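You operate a simulated robot arm through the tools that you are given. There is no shell and no other tool.

Carry out the task below with a simulated two-armed robot. There is one attempt and no reset: what you move stays moved.

TASK
Put one of the small red dust caps from the top of the orange bench on the green gasket there. Put two of the brass plugs from the top of the yellow table on top of the brown dirty air filter there. Put the white box that says "976" from the top of the yellow table on the top of the brown table and the white box labelled "950" on the top of the grey table. Put one of the cups from the top of the brown table on top of the yellow box there. Pull the sliding lid open. Do these in any order. Set down upright: brass plug, cup.

Only the result counts: the job must be done as asked and must still hold three seconds after the hand-in. Knocking over, shifting, dropping, spilling or breaking anything else fails it. Lids that push on must go on centred and level and be pressed home; caps that screw on are set level and turned clockwise until they are tight.

THE ROBOT
Two 7-joint arms with two-finger parallel grippers on one trunk, on a base that drives. Base frame: it is fixed to the floor where the robot stands at the start and does not move with it; the origin is under the middle of the robot, x ahead of it, y to its left, z up; the surface under the hand at the start is at about z = 0.82. Lengths are in m, angles in rad, forces in N, time in s.
The left shoulder is at the start at [0.049, 0.166, 1.09], the right one opposite. With the tool pointing down near the work surface each hand reaches from about 0.3 to 0.76 m from the robot's upright axis, wherever it stands, measured 20 degrees to its own side. Places, roughly: brass plug [1.5, -4.25, 0.75]; cup [0, -5.75, 1]; dirty air filter [1.5, -4.5, 1]; green gasket (15x11x2 cm) [0.6, -0.3, 0.8]; sliding lid [-0.5, -5.7, 1]; small red dust cap (3x3x2 cm) [0.4, -0.3, 0.8]; top of the brown table [0.4, -5.3, 0.8]; top of the grey table [-2.3, -7.3, 0.8]; white box [1.5, -4.5, 1]; yellow box [0.5, -5.25, 1]. Payload 3.91 kg a hand.
The tool frame of a hand sits at the grasp point between the pads (the TCP): z along the fingers, y along the line on which they close. The tips reach 0.03 m beyond it. Largest opening 0.11 m; finger width 0.02, thickness 0.01; the body of the gripper, 0.048 by 0.112 m, starts 0.055 m behind the TCP.
Orientation is that of the tool frame in the base frame, as [roll, pitch, yaw] about the fixed x, y, z axes, in that order (R = Rz(yaw) Ry(pitch) Rx(roll)). With the fingers straight down and closing along the base's y, the tool's x points along the base's -x, its y along +y and its z along -z.

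THE INTERFACE
- The arms move only by the tool jog_arm. It takes "left_series", "right_series" or both (then of equal length, played together; a hand with none holds still); each is a list of rows, each a list of 3 entries, a list of its own where there are three numbers: the turn, a rotation vector about the base's x, y, z in rad, then the shift along the base's x, y, z in m, then the gripper command, from -1 (fully open) to 1 (shut), values between in proportion. In form: [[[wx, wy, wz], [tx, ty, tz], gripper], ...]. A call has 1 to 20 rows; each row is the pose to reach, as a shift and turn from the pose commanded when the call began. Rows are played at 5 a second. More than 0.05 m and 0.15 rad between two rows, or a gripper value outside its range, and nothing of the call is played. A pose out of reach is approached as far as the arm can. The call stops where the force on the tool passes 40 N (or 10 N more than at its start, if that is more) or the arm is blocked; 0.2 s more then pass. The fingers move at their own pace (about 0.072 m/s each) and stop on an object; they squeeze with about 31 N. The grip force told is the motor's: it shows also when the fingers shut on nothing. Time passes only in rows, and 0.2 s behind the last, so rows that repeat a pose let the fingers close. The reply holds the time, the measured pose of the TCP, the force on the tool along the base axes, the opening and the grip force, in the units named above and with some noise, with the torque about the TCP (base axes, N m) and any sound that the robot's microphone picked up.
- Cameras (640 x 400 px; columns grow to the right, rows downward): "scene" is now at [0.1824, -0.0227, 1.2595]; the picture's right is [-0.09, -1.00, -0.02], its down [-0.72, 0.08, -0.69] and it looks along [0.69, -0.05, -0.72] (base axes); focal length 225 px, centre (320, 200). "left" rides on the left gripper at [0.072, -0.017, -0.103] in its tool frame; the picture's right is [0.23, 0.97, 0.00], its down [-0.76, 0.18, -0.62] and it looks along [-0.61, 0.14, 0.78] (tool axes); focal length 222 px, centre (320, 200). "right" rides on the right gripper at [0.072, 0.017, -0.103] in its tool frame; the picture's right is [-0.23, 0.97, 0.00], its down [-0.76, -0.18, -0.62] and it looks along [-0.61, -0.14, 0.78] (tool axes); focal length 222 px, centre (320, 200). There is no depth. A picture from a camera that has moved, and an enlarged one, comes with that camera's place and axes in the base frame and with its lens.
- snapshot(camera): a new picture of that camera. No time passes.
- lift_body(by): slides the trunk up (or, below 0, down) by that many m; the arms and the scene camera ride with it, the base frame stays. It gives what a move gives, with no picture.
- roll_base(legs): drives the robot by 1 to 6 legs, each [ahead, left, turn to the left] in m, m and rad, along the robot's own axes; the way and the turn of a leg run together, so that a leg with both is an arc; at most 1.5 m and 3.142 rad a leg. The arms and the cameras ride along, it lands a little off, and it stops where it bumps. It gives what a move gives.
- pan_tilt(pan, tilt): turns the head with the scene camera to pan (to the left, within 1.396 rad either way) and tilt (down, from -0.506 to 1.204), counted from straight ahead of the robot. It gives what a move gives.
- close_up(camera, box): a new picture of the part [left, top, right, bottom] of that camera's present view, enlarged. No time passes.
- job_done(): hands the job in; it is judged then, once.

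Nothing tells you exact positions but the pictures and the camera data. Unless the task says otherwise, let go and move clear before handing in.

The tools are called as name(argument=value, ...) on one line, values as JSON. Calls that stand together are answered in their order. jog_arm: Moves the arms, as the interface text tells. Its arguments: {"type":"object","properties":{"left_series":{"type":"array"},"right_series":{"type":"array"}},"required":[]} The other tools are called the same way: lift_body (by) slides the trunk up or down; roll_base (legs) drives the base; pan_tilt (pan, tilt) turns the head that bears the scene camera; snapshot (camera) takes a picture; close_up (camera, box) takes an enlarged picture of a part of a camera's view; job_done () hands the job in.

At the start:

```text
time_s: 0.0
left_tcp_pos: [0.3971, 0.0782, 1.0837]
left_ee_rot: [3.126, 0.043, 3.139]
left_ft_force: [-0.9, 0.4, -0.4]
left_wrist_torque: [-0.02, 0.0, -0.03]
left_opening: 0.11
left_grip_force: 0.0
right_tcp_pos: [0.3944, -0.2566, 1.087]
right_ee_rot: [3.125, 0.022, -3.141]
right_ft_force: [0.6, -0.5, 0.6]
right_wrist_torque: [-0.02, -0.02, 0.0]
right_opening: 0.11
right_grip_force: 0.0
trunk travel left (down, up): [-0.35, 0.164]
robot x, y, heading: [0.0008, 0.0034, -0.002]
head pan, tilt: [-0.089, 0.827]
```

scene: 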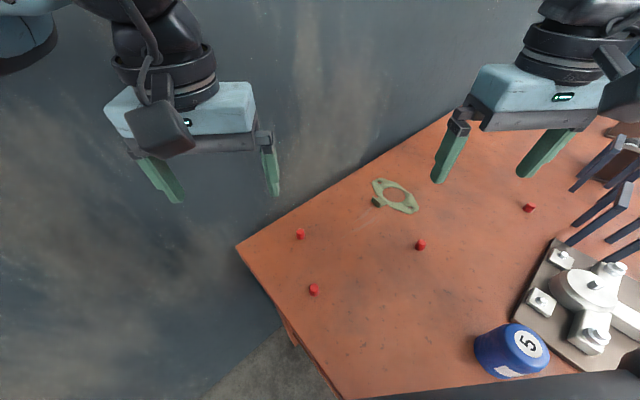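
right: 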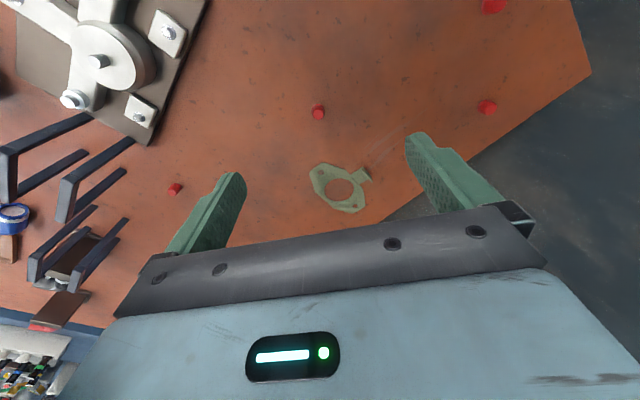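
left: 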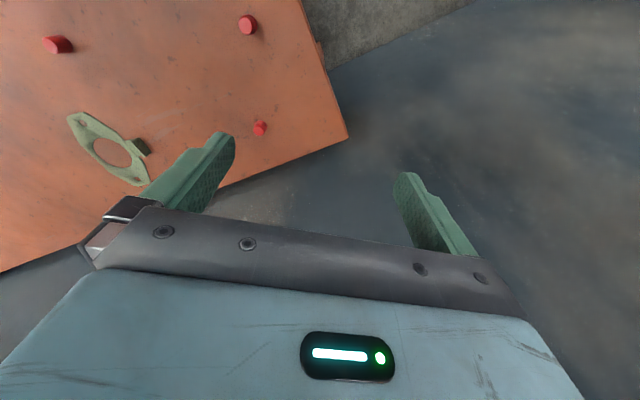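

The orange bench is ahead with several red caps and the green gasket at about [0.6, -0.26]. I'll look closer at those first.

close_up(camera="scene", box=[340, 150, 480, 270])

close_up(camera="right", box=[280, 80, 420, 230])

```text
3.33 times, centred on (410, 210) of scene
camera zoom: at [0.1824, -0.0227, 1.2595], right [-0.09, -1.0, -0.02], down [-0.72, 0.08, -0.69], along [0.69, -0.05, -0.72], focal length 750 px, centre (20, 167)
```

zoom: 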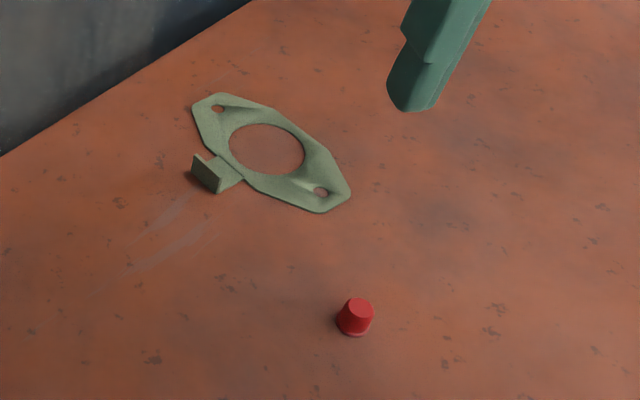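

```text
2.67 times, centred on (350, 155) of right
camera zoom: at [0.3193, -0.2405, 1.1894], right [0.23, 0.97, 0.02], down [0.75, -0.19, 0.64], along [0.62, -0.13, -0.77], focal length 592 px, centre (240, 320)
```

zoom: 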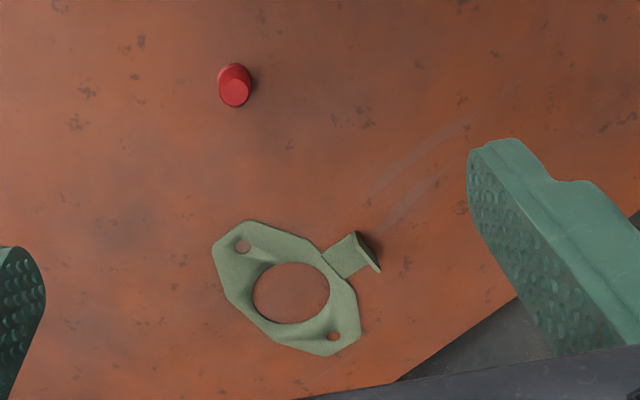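

The cap nearest the right hand sits at about [0.431, -0.264] and the gasket's flat ear at about [0.555, -0.28]. I'll lower the right hand over the cap and check.

jog_arm(right_series=[[[0, 0, 0], [0.018, -0.004, -0.04], -0.5], [[0, 0, 0], [0.037, -0.007, -0.08], -0.4], [[0, 0, 0], [0.037, -0.007, -0.12], -0.4], [[0, 0, 0], [0.037, -0.007, -0.15], -0.4], [[0, 0, 0], [0.037, -0.007, -0.15], -0.4]])

snapshot(camera="right")

snapshot(camera="scene")

```text
time_s: 1.2
left_tcp_pos: [0.3978, 0.0778, 1.0831]
left_ee_rot: [3.126, 0.043, 3.138]
left_ft_force: [0.0, 0.3, 0.3]
left_wrist_torque: [0.0, 0.01, 0.0]
left_opening: 0.1105
left_grip_force: 0.1
right_tcp_pos: [0.4348, -0.26, 0.937]
right_ee_rot: [3.124, 0.024, 3.142]
right_ft_force: [-1.3, 0.1, 0.2]
right_wrist_torque: [-0.03, 0.03, 0.04]
right_opening: 0.077
right_grip_force: 0.0
trunk travel left (down, up): [-0.35, 0.164]
robot x, y, heading: [-0.0002, 0.0027, 0.002]
head pan, tilt: [-0.089, 0.827]
```

```text
taken
camera right: at [0.3604, -0.244, 1.0401], right [0.23, 0.97, 0.02], down [0.75, -0.19, 0.64], along [0.62, -0.13, -0.77], focal length 222 px, centre (320, 200)
```

right: 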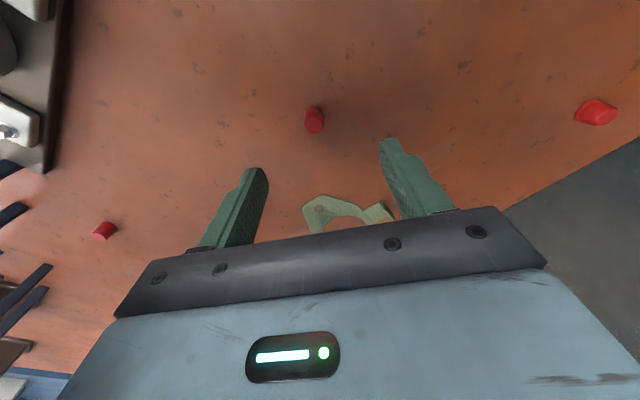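

```text
taken
camera scene: at [0.1828, -0.0224, 1.2592], right [-0.09, -1.0, -0.02], down [-0.72, 0.07, -0.69], along [0.69, -0.05, -0.72], focal length 225 px, centre (320, 200)
```

scene: 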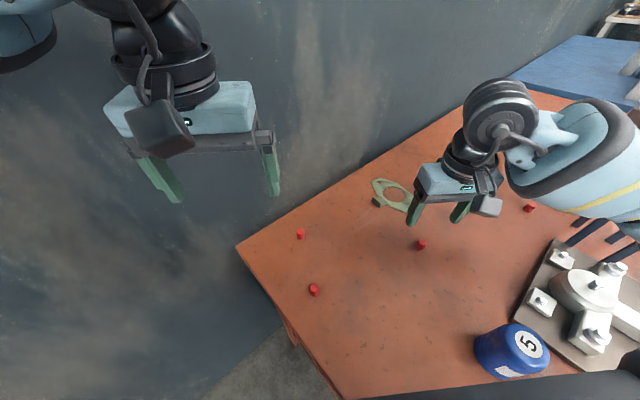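

The cap is at about [0.430, -0.263], just beneath the fingers. I'll go down and close.

jog_arm(right_series=[[[0, 0, 0], [-0.004, -0.003, -0.03], -0.4], [[0, 0, 0], [-0.004, -0.003, -0.06], -0.4], [[0, 0, 0], [-0.004, -0.003, -0.075], -0.4], [[0, 0, 0], [-0.004, -0.003, -0.081], -0.4], [[0, 0, 0], [-0.004, -0.003, -0.081], -0.4]])

snapshot(camera="right")

snapshot(camera="scene")

```text
time_s: 2.4
left_tcp_pos: [0.3969, 0.0791, 1.0821]
left_ee_rot: [3.126, 0.044, 3.14]
left_ft_force: [-0.3, 0.4, -0.4]
left_wrist_torque: [-0.01, 0.0, 0.0]
left_opening: 0.1099
left_grip_force: 0.0
right_tcp_pos: [0.4328, -0.2619, 0.8565]
right_ee_rot: [3.125, 0.023, 3.14]
right_ft_force: [-0.6, -0.5, 1.0]
right_wrist_torque: [0.03, 0.01, -0.01]
right_opening: 0.0769
right_grip_force: 0.0
trunk travel left (down, up): [-0.35, 0.164]
robot x, y, heading: [-0.0025, 0.0028, 0.003]
head pan, tilt: [-0.089, 0.827]
```

```text
taken
camera right: at [0.3583, -0.2462, 0.9592], right [0.23, 0.97, 0.02], down [0.75, -0.19, 0.64], along [0.62, -0.13, -0.77], focal length 222 px, centre (320, 200)
```

right: 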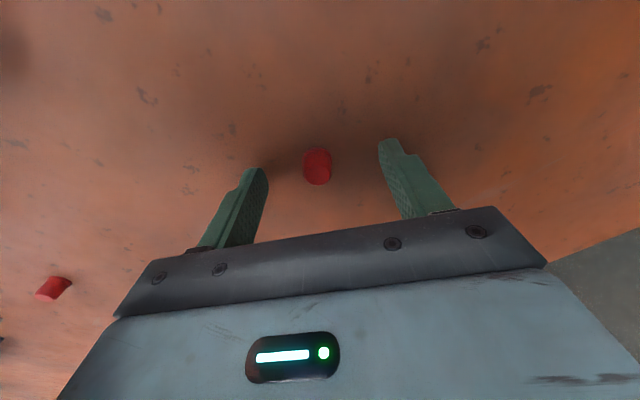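

```text
taken
camera scene: at [0.1827, -0.0224, 1.2593], right [-0.09, -1.0, -0.02], down [-0.72, 0.07, -0.69], along [0.69, -0.05, -0.72], focal length 225 px, centre (320, 200)
```

scene: 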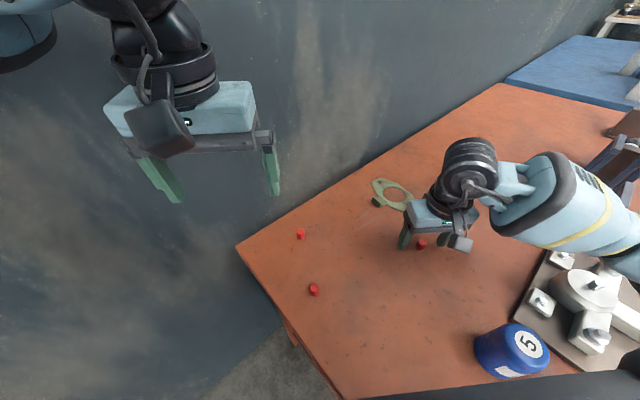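

The cap is centred between the fingers. Closing now.

jog_arm(right_series=[[[0, 0, 0], [0, 0, 0], 0.2], [[0, 0, 0], [0, 0, 0], 0.6], [[0, 0, 0], [0, 0, 0], 1], [[0, 0, 0], [0, 0, 0], 1], [[0, 0, 0], [0, 0, 0], 1]])

jog_arm(right_series=[[[0, 0, 0], [0, 0, 0.03], 1], [[0, 0, 0], [0, 0, 0.07], 1], [[0, 0, 0], [0.04, -0.005, 0.07], 1], [[0, 0, 0], [0.08, -0.011, 0.07], 1], [[0, 0, 0], [0.08, -0.011, 0.07], 1]])

snapshot(camera="right")

snapshot(camera="scene")

```text
time_s: 3.6
left_tcp_pos: [0.3985, 0.0789, 1.0829]
left_ee_rot: [3.126, 0.044, 3.14]
left_ft_force: [-0.4, 0.3, -0.4]
left_wrist_torque: [-0.01, 0.02, 0.03]
left_opening: 0.1102
left_grip_force: 0.0
right_tcp_pos: [0.4323, -0.2616, 0.8568]
right_ee_rot: [3.126, 0.022, 3.139]
right_ft_force: [0.5, -0.2, -0.2]
right_wrist_torque: [-0.02, 0.0, 0.0]
right_opening: 0.0151
right_grip_force: 31.4
trunk travel left (down, up): [-0.35, 0.164]
robot x, y, heading: [-0.0019, -0.0023, -0.0]
head pan, tilt: [-0.089, 0.827]
```

```text
time_s: 4.8
left_tcp_pos: [0.3979, 0.078, 1.0827]
left_ee_rot: [3.127, 0.045, 3.141]
left_ft_force: [-0.3, -1.4, 0.2]
left_wrist_torque: [-0.01, -0.01, 0.0]
left_opening: 0.1099
left_grip_force: 0.1
right_tcp_pos: [0.5106, -0.2761, 0.9277]
right_ee_rot: [3.128, 0.022, 3.141]
right_ft_force: [0.0, -0.7, -0.1]
right_wrist_torque: [-0.02, 0.0, 0.05]
right_opening: 0.0153
right_grip_force: 31.0
trunk travel left (down, up): [-0.35, 0.164]
robot x, y, heading: [0.0008, -0.0012, 0.005]
head pan, tilt: [-0.089, 0.827]
```

```text
taken
camera right: at [0.4367, -0.2596, 1.03], right [0.23, 0.97, 0.02], down [0.75, -0.19, 0.64], along [0.62, -0.13, -0.77], focal length 222 px, centre (320, 200)
```

right: 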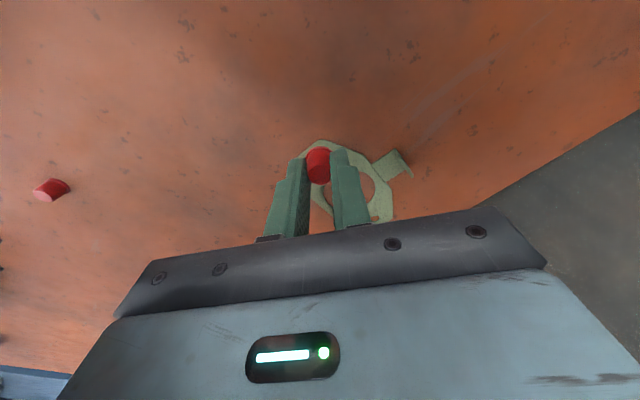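

```text
taken
camera scene: at [0.183, -0.0224, 1.2593], right [-0.09, -1.0, -0.02], down [-0.72, 0.07, -0.69], along [0.69, -0.05, -0.72], focal length 225 px, centre (320, 200)
```

scene: 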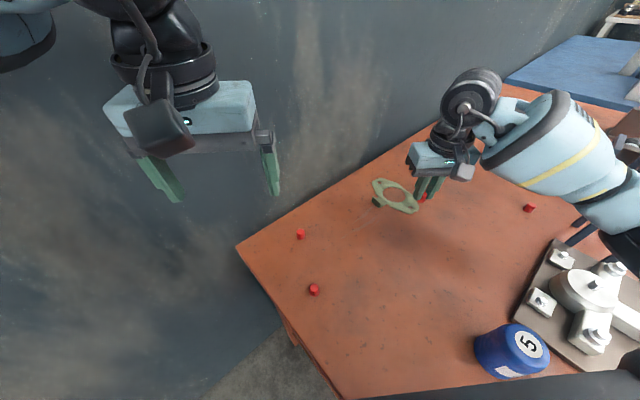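

The cap is held above the gasket's near side. I'll zoom in to locate the gasket's ear precisely.

close_up(camera="right", box=[260, 120, 440, 230])

close_up(camera="scene", box=[350, 150, 470, 230])

```text
3.56 times, centred on (350, 175) of right
camera zoom: at [0.4367, -0.2596, 1.03], right [0.23, 0.97, 0.02], down [0.75, -0.19, 0.64], along [0.62, -0.13, -0.77], focal length 790 px, centre (213, 289)
```

zoom: 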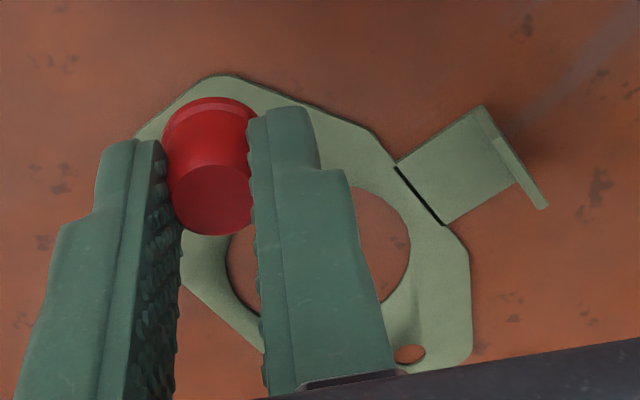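

```text
5.00 times, centred on (410, 190) of scene
camera zoom: at [0.183, -0.0224, 1.2593], right [-0.09, -1.0, -0.02], down [-0.72, 0.07, -0.69], along [0.69, -0.05, -0.72], focal length 1125 px, centre (-130, 250)
```

zoom: 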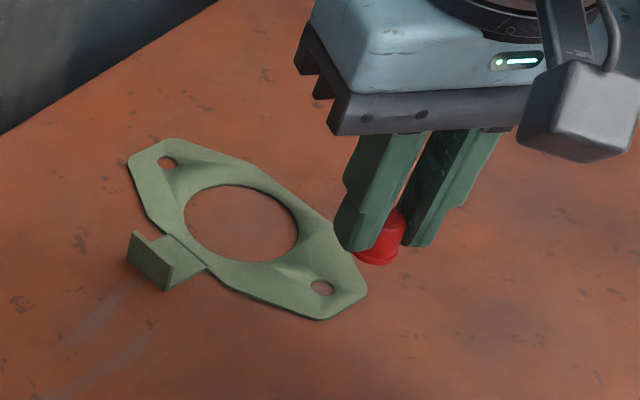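

The gasket centre is [0.599, -0.257] and its near ear is at about [0.555, -0.280]. I'll move the cap over the ear and lower it.

jog_arm(right_series=[[[0, 0, 0], [0.044, -0.004, 0], 1], [[0, 0, 0], [0.044, -0.004, -0.03], 1], [[0, 0, 0], [0.044, -0.004, -0.05], 1], [[0, 0, 0], [0.044, -0.004, -0.06], 1], [[0, 0, 0], [0.044, -0.004, -0.06], 1]])

close_up(camera="right", box=[260, 120, 440, 230])

close_up(camera="scene", box=[350, 150, 470, 230])

```text
time_s: 6.0
left_tcp_pos: [0.3982, 0.0784, 1.084]
left_ee_rot: [3.123, 0.046, 3.139]
left_ft_force: [-0.4, 0.2, 0.0]
left_wrist_torque: [0.02, -0.01, -0.02]
left_opening: 0.11
left_grip_force: 0.0
right_tcp_pos: [0.5558, -0.2769, 0.8679]
right_ee_rot: [3.129, 0.024, 3.141]
right_ft_force: [-0.1, 0.5, -1.2]
right_wrist_torque: [-0.01, 0.03, -0.02]
right_opening: 0.0153
right_grip_force: 30.4
trunk travel left (down, up): [-0.35, 0.164]
robot x, y, heading: [-0.0019, 0.0005, -0.001]
head pan, tilt: [-0.089, 0.827]
```

```text
3.56 times, centred on (350, 175) of right
camera zoom: at [0.4817, -0.262, 0.9709], right [0.23, 0.97, 0.02], down [0.75, -0.19, 0.64], along [0.62, -0.13, -0.77], focal length 790 px, centre (213, 289)
```

zoom: 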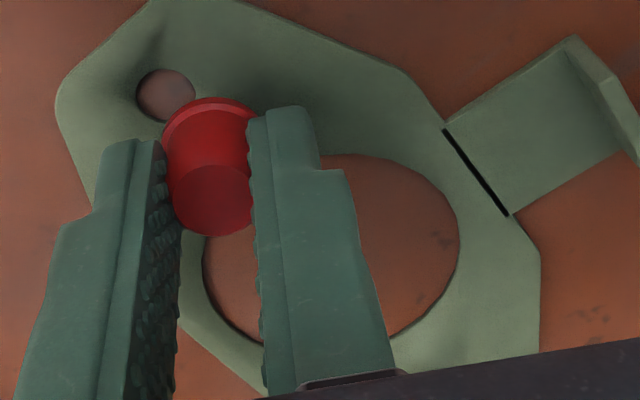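

```text
5.00 times, centred on (410, 190) of scene
camera zoom: at [0.183, -0.0224, 1.2593], right [-0.09, -1.0, -0.02], down [-0.72, 0.07, -0.69], along [0.69, -0.05, -0.72], focal length 1125 px, centre (-130, 250)
```

zoom: 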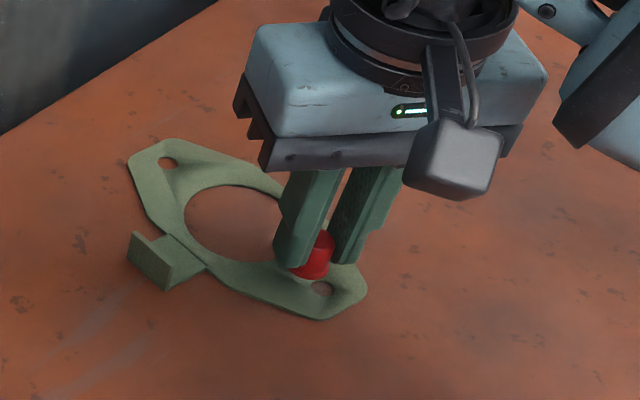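

The cap hangs about a centimetre over the ear between the two holes. I'll nudge it 4 mm toward the ear's axis and set it down.

jog_arm(right_series=[[[0, 0, 0], [-0.001, -0.0045, 0], 1], [[0, 0, 0], [-0.001, -0.0045, -0.005], 1], [[0, 0, 0], [-0.001, -0.0045, -0.0075], 1], [[0, 0, 0], [-0.001, -0.0045, -0.0085], 1], [[0, 0, 0], [-0.001, -0.0045, -0.0085], 1]])

close_up(camera="right", box=[260, 120, 440, 230])

close_up(camera="scene", box=[350, 150, 470, 230])

```text
time_s: 7.2
left_tcp_pos: [0.3989, 0.0786, 1.0823]
left_ee_rot: [3.127, 0.045, 3.14]
left_ft_force: [-0.1, 0.7, -0.5]
left_wrist_torque: [-0.04, 0.03, -0.01]
left_opening: 0.1099
left_grip_force: 0.0
right_tcp_pos: [0.556, -0.2811, 0.8608]
right_ee_rot: [3.127, 0.021, 3.139]
right_ft_force: [0.7, 0.7, 0.1]
right_wrist_torque: [-0.01, -0.03, 0.0]
right_opening: 0.0152
right_grip_force: 30.9
trunk travel left (down, up): [-0.35, 0.164]
robot x, y, heading: [-0.0038, 0.0013, 0.003]
head pan, tilt: [-0.089, 0.827]
```

```text
3.56 times, centred on (350, 175) of right
camera zoom: at [0.4811, -0.266, 0.9629], right [0.23, 0.97, 0.02], down [0.75, -0.19, 0.64], along [0.62, -0.13, -0.77], focal length 790 px, centre (213, 289)
```

zoom: 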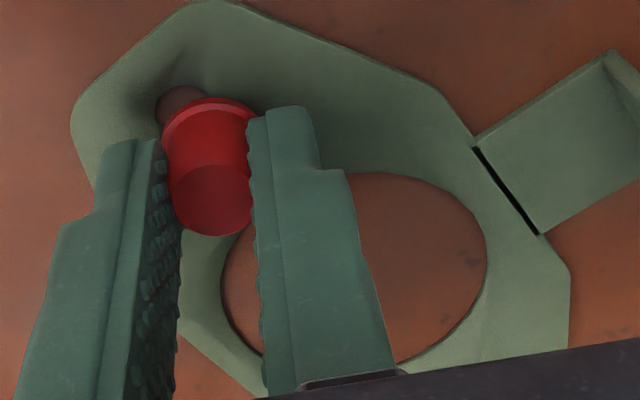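

```text
5.00 times, centred on (410, 190) of scene
camera zoom: at [0.1831, -0.0224, 1.2593], right [-0.09, -1.0, -0.02], down [-0.72, 0.07, -0.69], along [0.69, -0.05, -0.72], focal length 1125 px, centre (-130, 250)
```

zoom: 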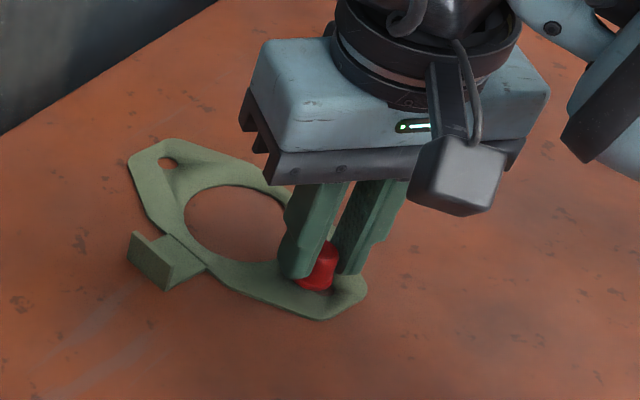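

No contact yet, so I'll lower it a millimetre at a time.

jog_arm(right_series=[[[0, 0, 0], [0, 0, -0.001], 1], [[0, 0, 0], [0, 0, -0.002], 1], [[0, 0, 0], [0, 0, -0.002], 1]])

```text
time_s: 8.0
left_tcp_pos: [0.3969, 0.0778, 1.084]
left_ee_rot: [3.124, 0.045, 3.137]
left_ft_force: [-0.6, 0.8, 0.7]
left_wrist_torque: [0.0, -0.01, 0.0]
left_opening: 0.1103
left_grip_force: 0.1
right_tcp_pos: [0.5556, -0.2821, 0.8592]
right_ee_rot: [3.127, 0.024, 3.139]
right_ft_force: [0.4, 0.6, 2.6]
right_wrist_torque: [-0.04, 0.02, -0.02]
right_opening: 0.0154
right_grip_force: 31.0
trunk travel left (down, up): [-0.35, 0.164]
robot x, y, heading: [-0.0029, -0.0001, -0.007]
head pan, tilt: [-0.089, 0.827]
```

Light contact is felt (2.6 N). Releasing and lifting.

jog_arm(right_series=[[[0, 0, 0], [0, 0, 0], 0.6], [[0, 0, 0], [0, 0, 0], 0.3], [[0, 0, 0], [0, 0, 0], 0.2], [[0, 0, 0], [0, 0, 0.03], 0.2], [[0, 0, 0], [0, 0, 0.07], 0.2], [[0, 0, 0], [-0.03, 0, 0.11], 0.0], [[0, 0, 0], [-0.06, 0, 0.15], 0.0], [[0, 0, 0], [-0.1, 0, 0.19], 0.0], [[0, 0, 0], [-0.12, 0, 0.22], 0.0]])

close_up(camera="scene", box=[350, 150, 470, 230])

snapshot(camera="right")

```text
refused: row 8 steps farther than a row can; nothing moved
```

```text
5.00 times, centred on (410, 190) of scene
camera zoom: at [0.1832, -0.0224, 1.2593], right [-0.09, -1.0, -0.02], down [-0.72, 0.07, -0.69], along [0.69, -0.05, -0.72], focal length 1125 px, centre (-130, 250)
```

zoom: 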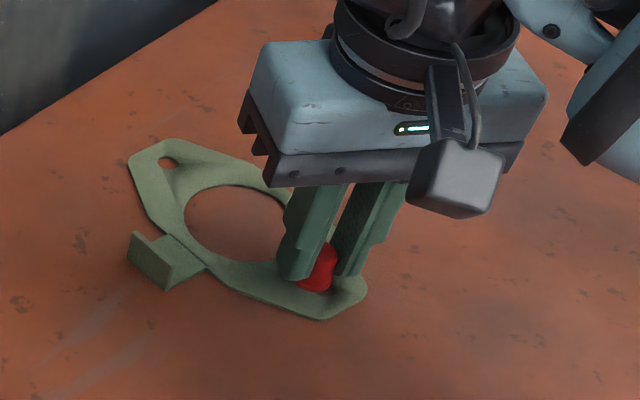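

```text
taken
camera right: at [0.4815, -0.2662, 0.9612], right [0.23, 0.97, 0.02], down [0.75, -0.19, 0.64], along [0.62, -0.13, -0.77], focal length 222 px, centre (320, 200)
```

right: 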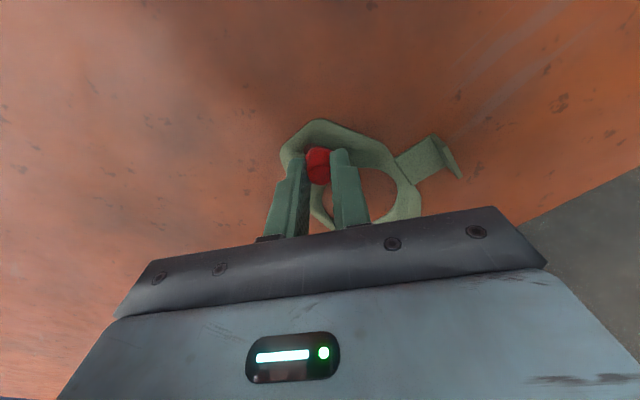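

One row stepped too far, so nothing was played; the cap is still resting on the ear in the gripper. I'll repeat the release with smaller steps.

jog_arm(right_series=[[[0, 0, 0], [0, 0, 0], 0.6], [[0, 0, 0], [0, 0, 0], 0.3], [[0, 0, 0], [0, 0, 0], 0.2], [[0, 0, 0], [0, 0, 0.03], 0.2], [[0, 0, 0], [0, 0, 0.07], 0.2], [[0, 0, 0], [-0.025, 0, 0.105], 0.0], [[0, 0, 0], [-0.05, 0, 0.14], 0.0], [[0, 0, 0], [-0.08, 0, 0.175], 0.0], [[0, 0, 0], [-0.11, 0, 0.21], 0.0]])

close_up(camera="scene", box=[350, 150, 470, 230])

snapshot(camera="right")

```text
time_s: 10.2
left_tcp_pos: [0.399, 0.0784, 1.0839]
left_ee_rot: [3.125, 0.049, 3.139]
left_ft_force: [0.5, -0.2, 0.5]
left_wrist_torque: [0.01, 0.03, -0.03]
left_opening: 0.1101
left_grip_force: 0.0
right_tcp_pos: [0.4437, -0.2827, 1.0658]
right_ee_rot: [3.128, 0.018, -3.14]
right_ft_force: [0.5, -0.1, 0.4]
right_wrist_torque: [-0.03, 0.02, -0.03]
right_opening: 0.0548
right_grip_force: 0.0
trunk travel left (down, up): [-0.35, 0.164]
robot x, y, heading: [-0.0007, -0.0017, 0.002]
head pan, tilt: [-0.089, 0.827]
stopped in row 9 (right hand): the arm was blocked; the commanded pose is now the measured one
```

```text
5.00 times, centred on (410, 190) of scene
camera zoom: at [0.185, -0.0214, 1.2585], right [-0.08, -1.0, -0.01], down [-0.72, 0.07, -0.69], along [0.69, -0.05, -0.72], focal length 1125 px, centre (-130, 250)
```

zoom: 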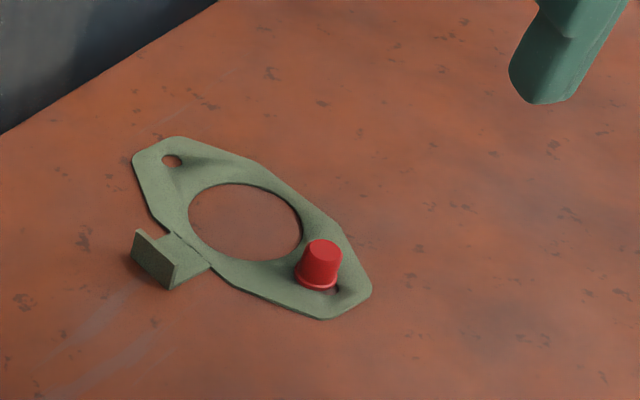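

```text
taken
camera right: at [0.3688, -0.2672, 1.1681], right [0.22, 0.97, 0.02], down [0.75, -0.18, 0.63], along [0.62, -0.13, -0.77], focal length 222 px, centre (320, 200)
```

right: 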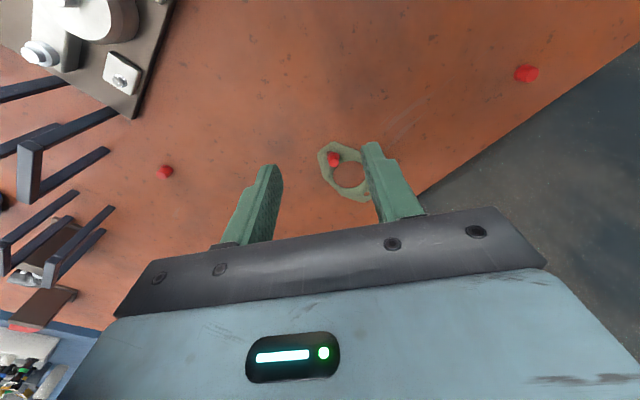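

The cap stands on the gasket's ear. The right arm reported it was blocked at the end of that retreat, so I'll look round to see what it met.

pan_tilt(pan=-0.9, tilt=0.5)

snapshot(camera="scene")

pan_tilt(pan=-1.39, tilt=0.6)

snapshot(camera="scene")

```text
time_s: 11.3
left_tcp_pos: [0.3983, 0.0783, 1.0846]
left_ee_rot: [3.125, 0.047, 3.139]
left_ft_force: [-0.2, -0.3, 0.1]
left_wrist_torque: [0.01, -0.03, -0.02]
left_opening: 0.11
left_grip_force: 0.1
right_tcp_pos: [0.4408, -0.2841, 1.0665]
right_ee_rot: [3.128, 0.023, -3.141]
right_ft_force: [-1.0, 0.9, -0.7]
right_wrist_torque: [0.01, 0.02, -0.04]
right_opening: 0.055
right_grip_force: 0.0
trunk travel left (down, up): [-0.35, 0.164]
robot x, y, heading: [-0.0004, 0.0002, -0.004]
head pan, tilt: [-0.901, 0.499]
```

```text
taken
camera scene: at [0.1606, -0.0868, 1.2859], right [-0.78, -0.62, -0.03], down [-0.28, 0.39, -0.88], along [0.56, -0.68, -0.48], focal length 225 px, centre (320, 200)
```

scene: 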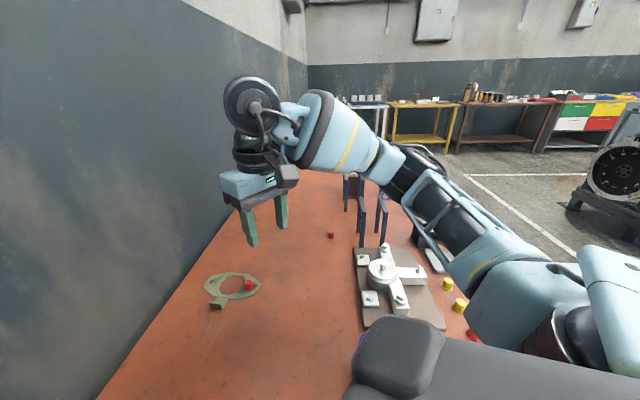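

```text
time_s: 12.3
left_tcp_pos: [0.3983, 0.0788, 1.0833]
left_ee_rot: [3.126, 0.047, 3.137]
left_ft_force: [-0.2, 0.7, -0.4]
left_wrist_torque: [0.0, 0.01, 0.01]
left_opening: 0.11
left_grip_force: 0.0
right_tcp_pos: [0.4407, -0.2843, 1.0667]
right_ee_rot: [3.127, 0.022, 3.141]
right_ft_force: [-0.2, -0.2, -0.2]
right_wrist_torque: [0.05, -0.04, 0.03]
right_opening: 0.055
right_grip_force: 0.1
trunk travel left (down, up): [-0.35, 0.164]
robot x, y, heading: [0.0009, -0.0017, 0.002]
head pan, tilt: [-1.389, 0.6]
```

```text
taken
camera scene: at [0.1203, -0.1023, 1.2758], right [-0.98, -0.18, -0.02], down [-0.08, 0.57, -0.82], along [0.16, -0.8, -0.57], focal length 225 px, centre (320, 200)
```

scene: 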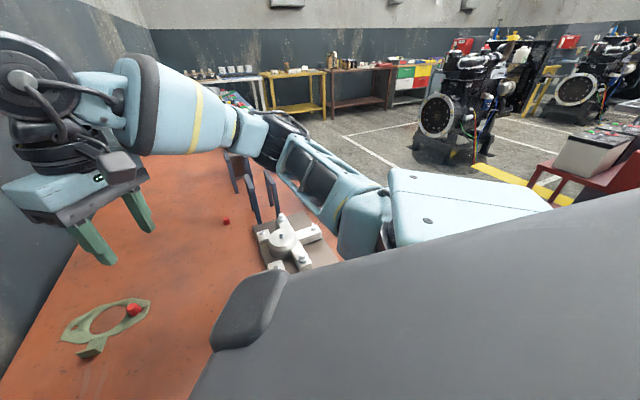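

The cap task looks done, and nothing seems disturbed near the right arm. Now I'll survey the room to plan the drive to the yellow table.

pan_tilt(pan=-1.39, tilt=0.15)

snapshot(camera="scene")

pan_tilt(pan=-1.39, tilt=1.2)

snapshot(camera="scene")

pan_tilt(pan=1.39, tilt=0.5)

snapshot(camera="scene")

```text
time_s: 13.2
left_tcp_pos: [0.3979, 0.078, 1.0834]
left_ee_rot: [3.125, 0.049, 3.138]
left_ft_force: [-0.3, -0.3, -0.1]
left_wrist_torque: [0.01, -0.02, 0.0]
left_opening: 0.11
left_grip_force: 0.1
right_tcp_pos: [0.4412, -0.2829, 1.0662]
right_ee_rot: [3.126, 0.02, 3.142]
right_ft_force: [-1.0, -0.1, -0.2]
right_wrist_torque: [0.01, -0.04, 0.01]
right_opening: 0.0549
right_grip_force: 0.0
trunk travel left (down, up): [-0.35, 0.164]
robot x, y, heading: [-0.002, -0.0031, 0.002]
head pan, tilt: [-1.389, 0.15]
```

```text
taken
camera scene: at [0.1202, -0.1072, 1.3172], right [-0.98, -0.18, -0.02], down [-0.01, 0.16, -0.99], along [0.18, -0.97, -0.16], focal length 225 px, centre (320, 200)
```

scene: 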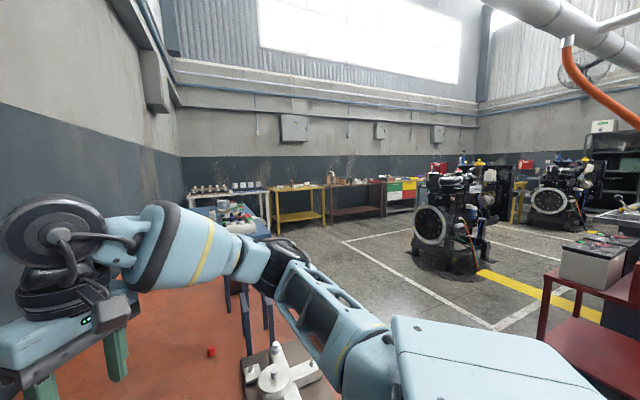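

```text
time_s: 14.5
left_tcp_pos: [0.3988, 0.0781, 1.0847]
left_ee_rot: [3.127, 0.047, 3.136]
left_ft_force: [0.4, 0.4, -1.0]
left_wrist_torque: [-0.02, 0.03, -0.03]
left_opening: 0.1098
left_grip_force: 0.1
right_tcp_pos: [0.4409, -0.2828, 1.066]
right_ee_rot: [3.128, 0.02, 3.141]
right_ft_force: [0.9, 0.5, -0.8]
right_wrist_torque: [-0.01, 0.01, -0.03]
right_opening: 0.0548
right_grip_force: 0.1
trunk travel left (down, up): [-0.35, 0.164]
robot x, y, heading: [0.0001, 0.001, 0.004]
head pan, tilt: [-1.389, 1.201]
```

```text
taken
camera scene: at [0.1155, -0.0698, 1.2316], right [-0.98, -0.18, -0.02], down [-0.16, 0.92, -0.35], along [0.09, -0.34, -0.94], focal length 225 px, centre (320, 200)
```

scene: 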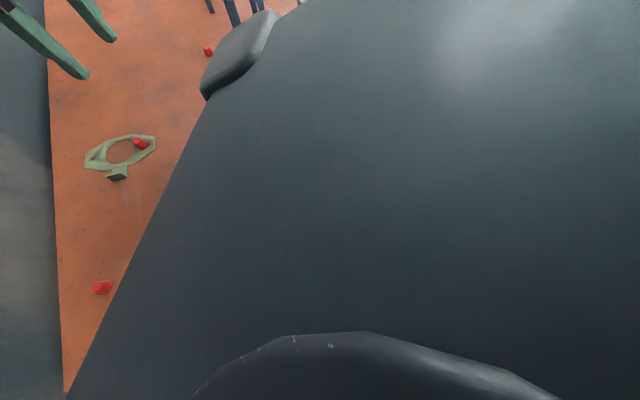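

```text
time_s: 16.9
left_tcp_pos: [0.3981, 0.0798, 1.0841]
left_ee_rot: [3.125, 0.05, 3.138]
left_ft_force: [-0.1, 0.1, -0.9]
left_wrist_torque: [0.02, 0.02, 0.01]
left_opening: 0.1099
left_grip_force: 0.0
right_tcp_pos: [0.4413, -0.2831, 1.0659]
right_ee_rot: [3.128, 0.02, 3.141]
right_ft_force: [0.2, 0.3, -0.4]
right_wrist_torque: [0.0, -0.02, -0.02]
right_opening: 0.0551
right_grip_force: 0.1
trunk travel left (down, up): [-0.35, 0.164]
robot x, y, heading: [-0.0008, 0.005, 0.006]
head pan, tilt: [1.389, 0.499]
```

```text
taken
camera scene: at [0.1207, 0.0739, 1.2874], right [0.98, -0.18, 0.02], down [-0.07, -0.46, -0.89], along [0.17, 0.87, -0.46], focal length 225 px, centre (320, 200)
```

scene: 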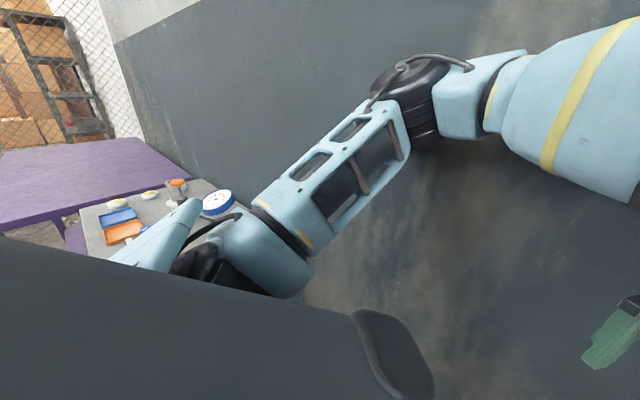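

The robot stands beside the left end of the orange bench, with a small cart to its left rear and a red cart to its right rear. I'll back straight off a bit and look again.

pan_tilt(pan=1.39, tilt=0.1)

snapshot(camera="scene")

roll_base(legs=[[-0.3, 0, 0]])

snapshot(camera="scene")

pan_tilt(pan=-1.39, tilt=0.4)

snapshot(camera="scene")

```text
time_s: 17.8
left_tcp_pos: [0.399, 0.079, 1.0851]
left_ee_rot: [3.126, 0.049, 3.137]
left_ft_force: [0.0, -0.1, 0.1]
left_wrist_torque: [-0.02, 0.0, -0.02]
left_opening: 0.1101
left_grip_force: 0.2
right_tcp_pos: [0.4419, -0.2838, 1.0659]
right_ee_rot: [3.127, 0.021, -3.141]
right_ft_force: [0.2, 0.8, -0.2]
right_wrist_torque: [0.03, -0.01, -0.01]
right_opening: 0.055
right_grip_force: 0.2
trunk travel left (down, up): [-0.35, 0.164]
robot x, y, heading: [0.0004, -0.0014, -0.001]
head pan, tilt: [1.389, 0.099]
```

```text
taken
camera scene: at [0.1201, 0.0745, 1.3244], right [0.98, -0.18, 0.02], down [0.0, -0.08, -1.0], along [0.18, 0.98, -0.08], focal length 225 px, centre (320, 200)
```

scene: 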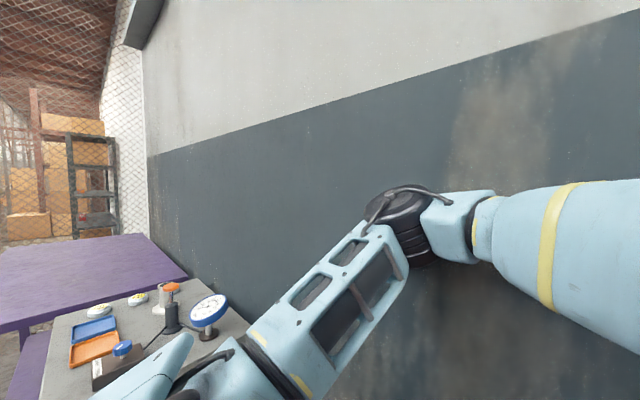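

```text
time_s: 19.9
left_tcp_pos: [0.1193, 0.0944, 1.0737]
left_ee_rot: [3.141, 0.025, 3.137]
left_ft_force: [-0.5, -0.6, 0.0]
left_wrist_torque: [-0.03, 0.02, 0.0]
left_opening: 0.1098
left_grip_force: 0.0
right_tcp_pos: [0.1624, -0.2701, 1.0608]
right_ee_rot: [-3.14, -0.002, -3.141]
right_ft_force: [0.1, -0.5, 0.3]
right_wrist_torque: [0.01, -0.02, 0.02]
right_opening: 0.0549
right_grip_force: 0.1
trunk travel left (down, up): [-0.35, 0.164]
robot x, y, heading: [-0.3024, 0.0001, 0.002]
head pan, tilt: [1.389, 0.099]
```

```text
taken
camera scene: at [-0.1541, 0.0926, 1.3204], right [0.98, -0.18, 0.0], down [-0.02, -0.1, -1.0], along [0.18, 0.98, -0.1], focal length 225 px, centre (320, 200)
```

scene: 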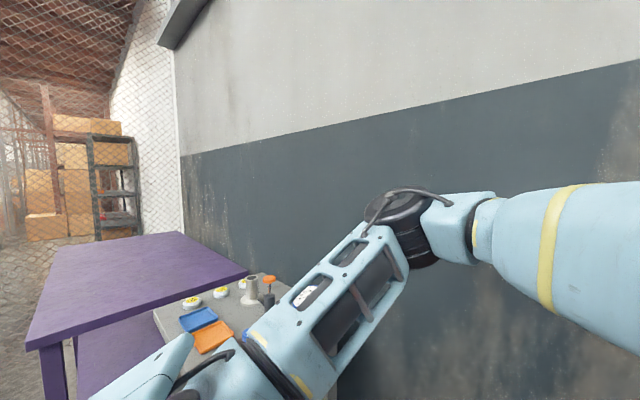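

```text
time_s: 22.3
left_tcp_pos: [0.12, 0.094, 1.073]
left_ee_rot: [3.14, 0.025, 3.138]
left_ft_force: [0.3, -0.7, -0.4]
left_wrist_torque: [0.02, 0.01, -0.02]
left_opening: 0.1098
left_grip_force: 0.2
right_tcp_pos: [0.1627, -0.2679, 1.0594]
right_ee_rot: [-3.141, -0.002, -3.141]
right_ft_force: [-0.8, 0.1, -0.7]
right_wrist_torque: [0.01, 0.02, 0.01]
right_opening: 0.0552
right_grip_force: 0.1
trunk travel left (down, up): [-0.35, 0.164]
robot x, y, heading: [-0.3047, 0.002, 0.002]
head pan, tilt: [-1.389, 0.4]
```

```text
taken
camera scene: at [-0.1532, -0.089, 1.2924], right [-0.98, -0.18, 0.0], down [-0.07, 0.38, -0.92], along [0.17, -0.91, -0.39], focal length 225 px, centre (320, 200)
```

scene: 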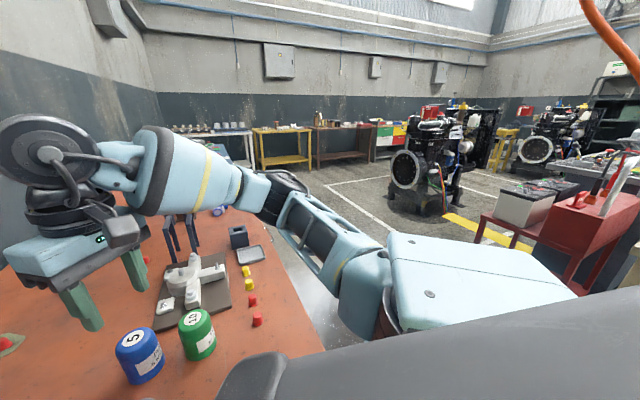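

The bench front edge is now clear, and the tables stand along the far wall (heading about -0.95 rad). I'll back off another 0.4 m, then turn right and look.

roll_base(legs=[[-0.4, 0, 0], [0, 0, -0.95]])

pan_tilt(pan=0, tilt=0.35)

snapshot(camera="scene")

pan_tilt(pan=-1.2, tilt=0.5)

snapshot(camera="scene")

```text
time_s: 27.2
left_tcp_pos: [-0.3852, -0.2923, 1.0734]
left_ee_rot: [3.139, 0.025, 2.182]
left_ft_force: [-0.3, -0.7, 0.3]
left_wrist_torque: [-0.01, 0.0, -0.01]
left_opening: 0.1097
left_grip_force: 0.0
right_tcp_pos: [-0.658, -0.5359, 1.0606]
right_ee_rot: [-3.141, -0.001, 2.183]
right_ft_force: [0.0, -0.1, 0.4]
right_wrist_torque: [-0.03, 0.0, 0.0]
right_opening: 0.0549
right_grip_force: 0.2
trunk travel left (down, up): [-0.35, 0.164]
robot x, y, heading: [-0.7038, -0.0, -0.957]
head pan, tilt: [-1.389, 0.4]
```

```text
time_s: 28.8
left_tcp_pos: [-0.3844, -0.2921, 1.0734]
left_ee_rot: [3.14, 0.024, 2.184]
left_ft_force: [-0.4, -0.9, -0.3]
left_wrist_torque: [0.0, 0.05, -0.01]
left_opening: 0.1098
left_grip_force: 0.2
right_tcp_pos: [-0.6566, -0.5357, 1.0616]
right_ee_rot: [-3.141, -0.004, 2.182]
right_ft_force: [0.5, 0.2, -0.9]
right_wrist_torque: [0.01, 0.03, 0.0]
right_opening: 0.0549
right_grip_force: 0.1
trunk travel left (down, up): [-0.35, 0.164]
robot x, y, heading: [-0.7025, 0.0014, -0.954]
head pan, tilt: [0.0, 0.351]
```

```text
taken
camera scene: at [-0.5747, -0.1829, 1.2969], right [-0.82, -0.57, 0.0], down [-0.2, 0.28, -0.94], along [0.54, -0.77, -0.34], focal length 225 px, centre (320, 200)
```

scene: 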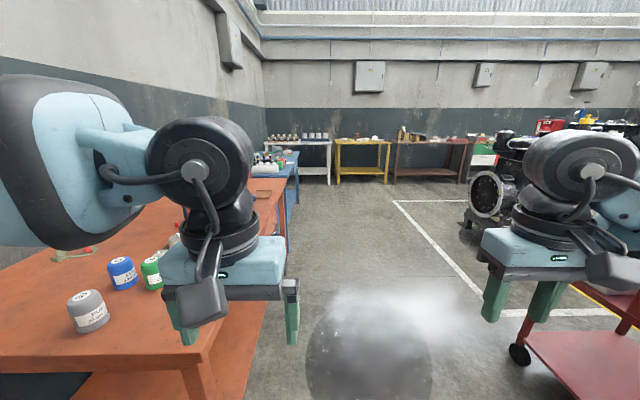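

```text
time_s: 30.2
left_tcp_pos: [-0.3853, -0.2932, 1.0736]
left_ee_rot: [3.14, 0.025, 2.178]
left_ft_force: [0.4, 1.6, 0.4]
left_wrist_torque: [0.0, 0.02, -0.03]
left_opening: 0.11
left_grip_force: 0.1
right_tcp_pos: [-0.6567, -0.5361, 1.0607]
right_ee_rot: [-3.141, -0.003, 2.181]
right_ft_force: [0.9, 0.1, 0.8]
right_wrist_torque: [0.03, -0.01, 0.0]
right_opening: 0.0549
right_grip_force: 0.0
trunk travel left (down, up): [-0.35, 0.164]
robot x, y, heading: [-0.7037, 0.0033, -0.957]
head pan, tilt: [-1.201, 0.499]
```

```text
taken
camera scene: at [-0.6786, -0.1824, 1.2833], right [-0.83, 0.55, 0.0], down [0.27, 0.4, -0.88], along [-0.49, -0.73, -0.48], focal length 225 px, centre (320, 200)
```

scene: 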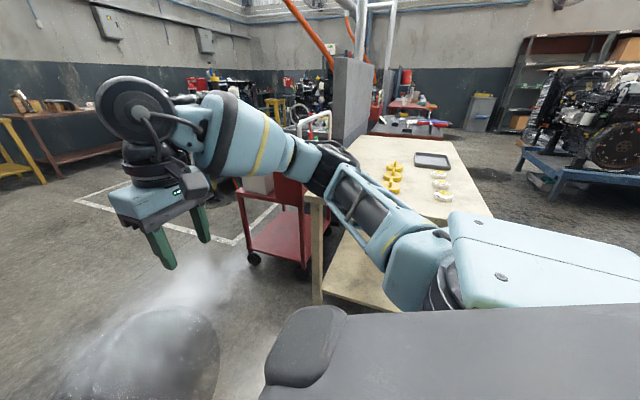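

The corridor runs between the orange bench and the red cart. There is an odd misty patch on the floor ahead, so I'll look at it more closely.

pan_tilt(pan=-0.3, tilt=0.75)

snapshot(camera="scene")

snapshot(camera="right")

snapshot(camera="left")

```text
time_s: 31.4
left_tcp_pos: [-0.3842, -0.292, 1.0733]
left_ee_rot: [3.139, 0.026, 2.182]
left_ft_force: [0.2, 0.8, 0.1]
left_wrist_torque: [-0.02, 0.01, -0.03]
left_opening: 0.1101
left_grip_force: 0.0
right_tcp_pos: [-0.6569, -0.5359, 1.0601]
right_ee_rot: [3.141, -0.001, 2.181]
right_ft_force: [-0.6, -0.3, 0.2]
right_wrist_torque: [0.0, 0.0, 0.01]
right_opening: 0.0549
right_grip_force: 0.1
trunk travel left (down, up): [-0.35, 0.164]
robot x, y, heading: [-0.7053, 0.0002, -0.965]
head pan, tilt: [-0.3, 0.75]
```

```text
taken
camera scene: at [-0.6028, -0.1855, 1.2613], right [-0.95, -0.31, 0.0], down [-0.21, 0.65, -0.73], along [0.22, -0.7, -0.68], focal length 225 px, centre (320, 200)
```

scene: 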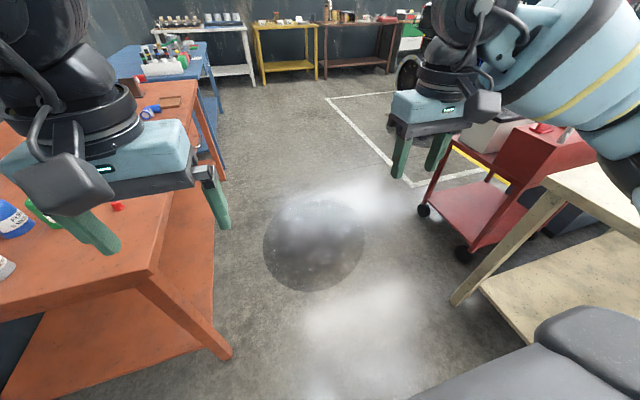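

```text
taken
camera right: at [-0.6846, -0.4668, 1.1642], right [0.93, 0.37, 0.0], down [0.29, -0.73, 0.62], along [0.23, -0.58, -0.78], focal length 222 px, centre (320, 200)
```

right: 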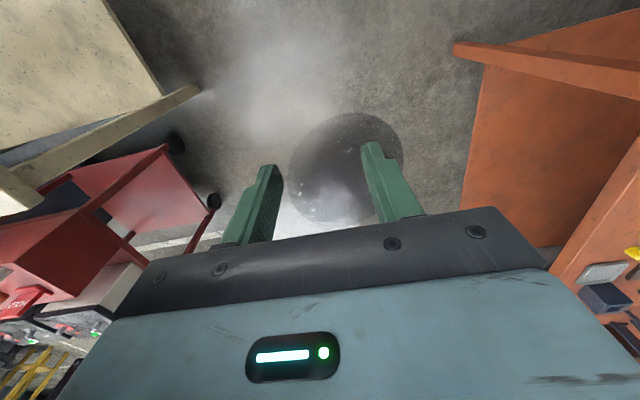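

```text
taken
camera left: at [-0.4417, -0.2416, 1.1734], right [0.67, 0.74, 0.0], down [0.57, -0.51, 0.64], along [0.48, -0.43, -0.77], focal length 222 px, centre (320, 200)
```

left: 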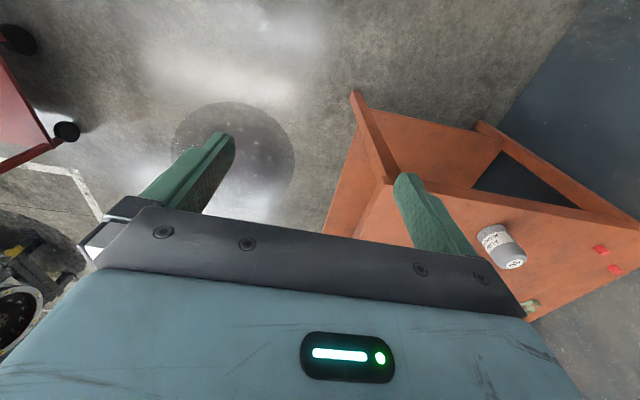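

It is just a flat wet-looking patch on the floor, with no way round it in the corridor. I'll shift right 0.35 m to mid-corridor and drive straight ahead toward the yellow table.

roll_base(legs=[[0, -0.35, 0], [1.4, 0, 0]])

pan_tilt(pan=0, tilt=0.35)

snapshot(camera="scene")

```text
time_s: 41.6
left_tcp_pos: [0.1361, -1.6353, 1.0743]
left_ee_rot: [3.139, 0.024, 2.18]
left_ft_force: [0.0, 0.5, 0.3]
left_wrist_torque: [0.04, -0.02, -0.01]
left_opening: 0.1101
left_grip_force: 0.1
right_tcp_pos: [-0.1366, -1.8779, 1.0595]
right_ee_rot: [-3.141, -0.001, 2.181]
right_ft_force: [0.3, -0.9, -0.9]
right_wrist_torque: [0.01, 0.01, -0.02]
right_opening: 0.0549
right_grip_force: 0.1
trunk travel left (down, up): [-0.35, 0.164]
robot x, y, heading: [-0.1837, -1.3446, -0.957]
head pan, tilt: [-0.3, 0.75]
```

```text
time_s: 42.4
left_tcp_pos: [0.1358, -1.6355, 1.0732]
left_ee_rot: [3.139, 0.024, 2.181]
left_ft_force: [-0.2, -0.4, 0.2]
left_wrist_torque: [-0.06, -0.04, 0.03]
left_opening: 0.11
left_grip_force: 0.0
right_tcp_pos: [-0.1376, -1.8784, 1.0591]
right_ee_rot: [3.141, -0.001, 2.182]
right_ft_force: [-0.2, 0.0, 0.7]
right_wrist_torque: [0.03, 0.03, 0.0]
right_opening: 0.0551
right_grip_force: 0.1
trunk travel left (down, up): [-0.35, 0.164]
robot x, y, heading: [-0.1844, -1.3438, -0.959]
head pan, tilt: [0.0, 0.351]
```

```text
taken
camera scene: at [-0.0539, -1.526, 1.2969], right [-0.82, -0.57, 0.0], down [-0.2, 0.28, -0.94], along [0.54, -0.77, -0.34], focal length 225 px, centre (320, 200)
```

scene: 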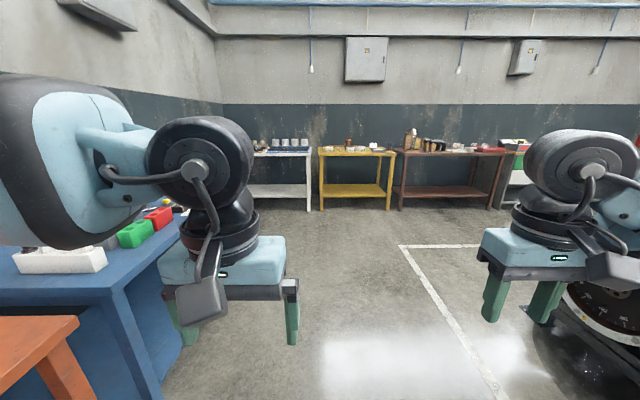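

The drive was accurate; the yellow table's front edge is about 3.4 m ahead and 0.5 m to the right. I'll drive up to about 0.8 m from it and look.

roll_base(legs=[[1.3, 0, 0], [1.25, -0.5, 0]])

pan_tilt(pan=0, tilt=0.6)

snapshot(camera="scene")

```text
time_s: 55.3
left_tcp_pos: [1.1636, -4.0261, 1.0741]
left_ee_rot: [3.139, 0.026, 2.172]
left_ft_force: [0.2, -0.4, 0.0]
left_wrist_torque: [0.01, 0.01, 0.0]
left_opening: 0.1101
left_grip_force: 0.1
right_tcp_pos: [0.8908, -4.2653, 1.0601]
right_ee_rot: [-3.142, -0.002, 2.173]
right_ft_force: [0.8, -0.5, 0.4]
right_wrist_torque: [0.04, 0.0, 0.01]
right_opening: 0.0548
right_grip_force: 0.0
trunk travel left (down, up): [-0.35, 0.164]
robot x, y, heading: [0.8496, -3.73, -0.967]
head pan, tilt: [0.0, 0.351]
```

```text
time_s: 56.1
left_tcp_pos: [1.164, -4.0261, 1.0732]
left_ee_rot: [3.14, 0.023, 2.17]
left_ft_force: [-0.1, 0.5, -0.5]
left_wrist_torque: [0.0, -0.01, 0.0]
left_opening: 0.1101
left_grip_force: 0.1
right_tcp_pos: [0.89, -4.2659, 1.0602]
right_ee_rot: [-3.141, -0.001, 2.173]
right_ft_force: [-1.0, -0.1, 0.6]
right_wrist_torque: [0.0, 0.0, -0.01]
right_opening: 0.0551
right_grip_force: 0.0
trunk travel left (down, up): [-0.35, 0.164]
robot x, y, heading: [0.8478, -3.7345, -0.967]
head pan, tilt: [0.0, 0.6]
```

```text
taken
camera scene: at [0.9736, -3.91, 1.2743], right [-0.82, -0.57, 0.0], down [-0.32, 0.47, -0.83], along [0.47, -0.68, -0.56], focal length 225 px, centre (320, 200)
```

scene: 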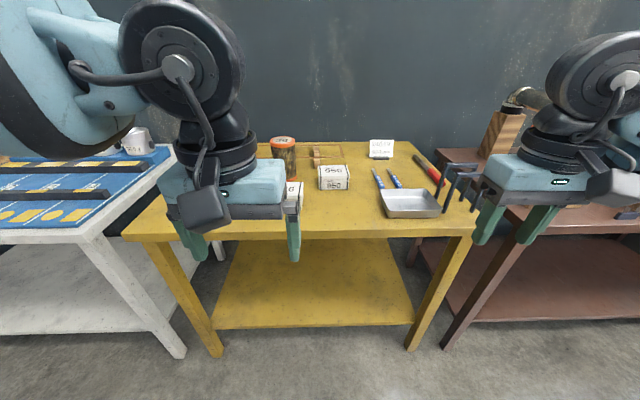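

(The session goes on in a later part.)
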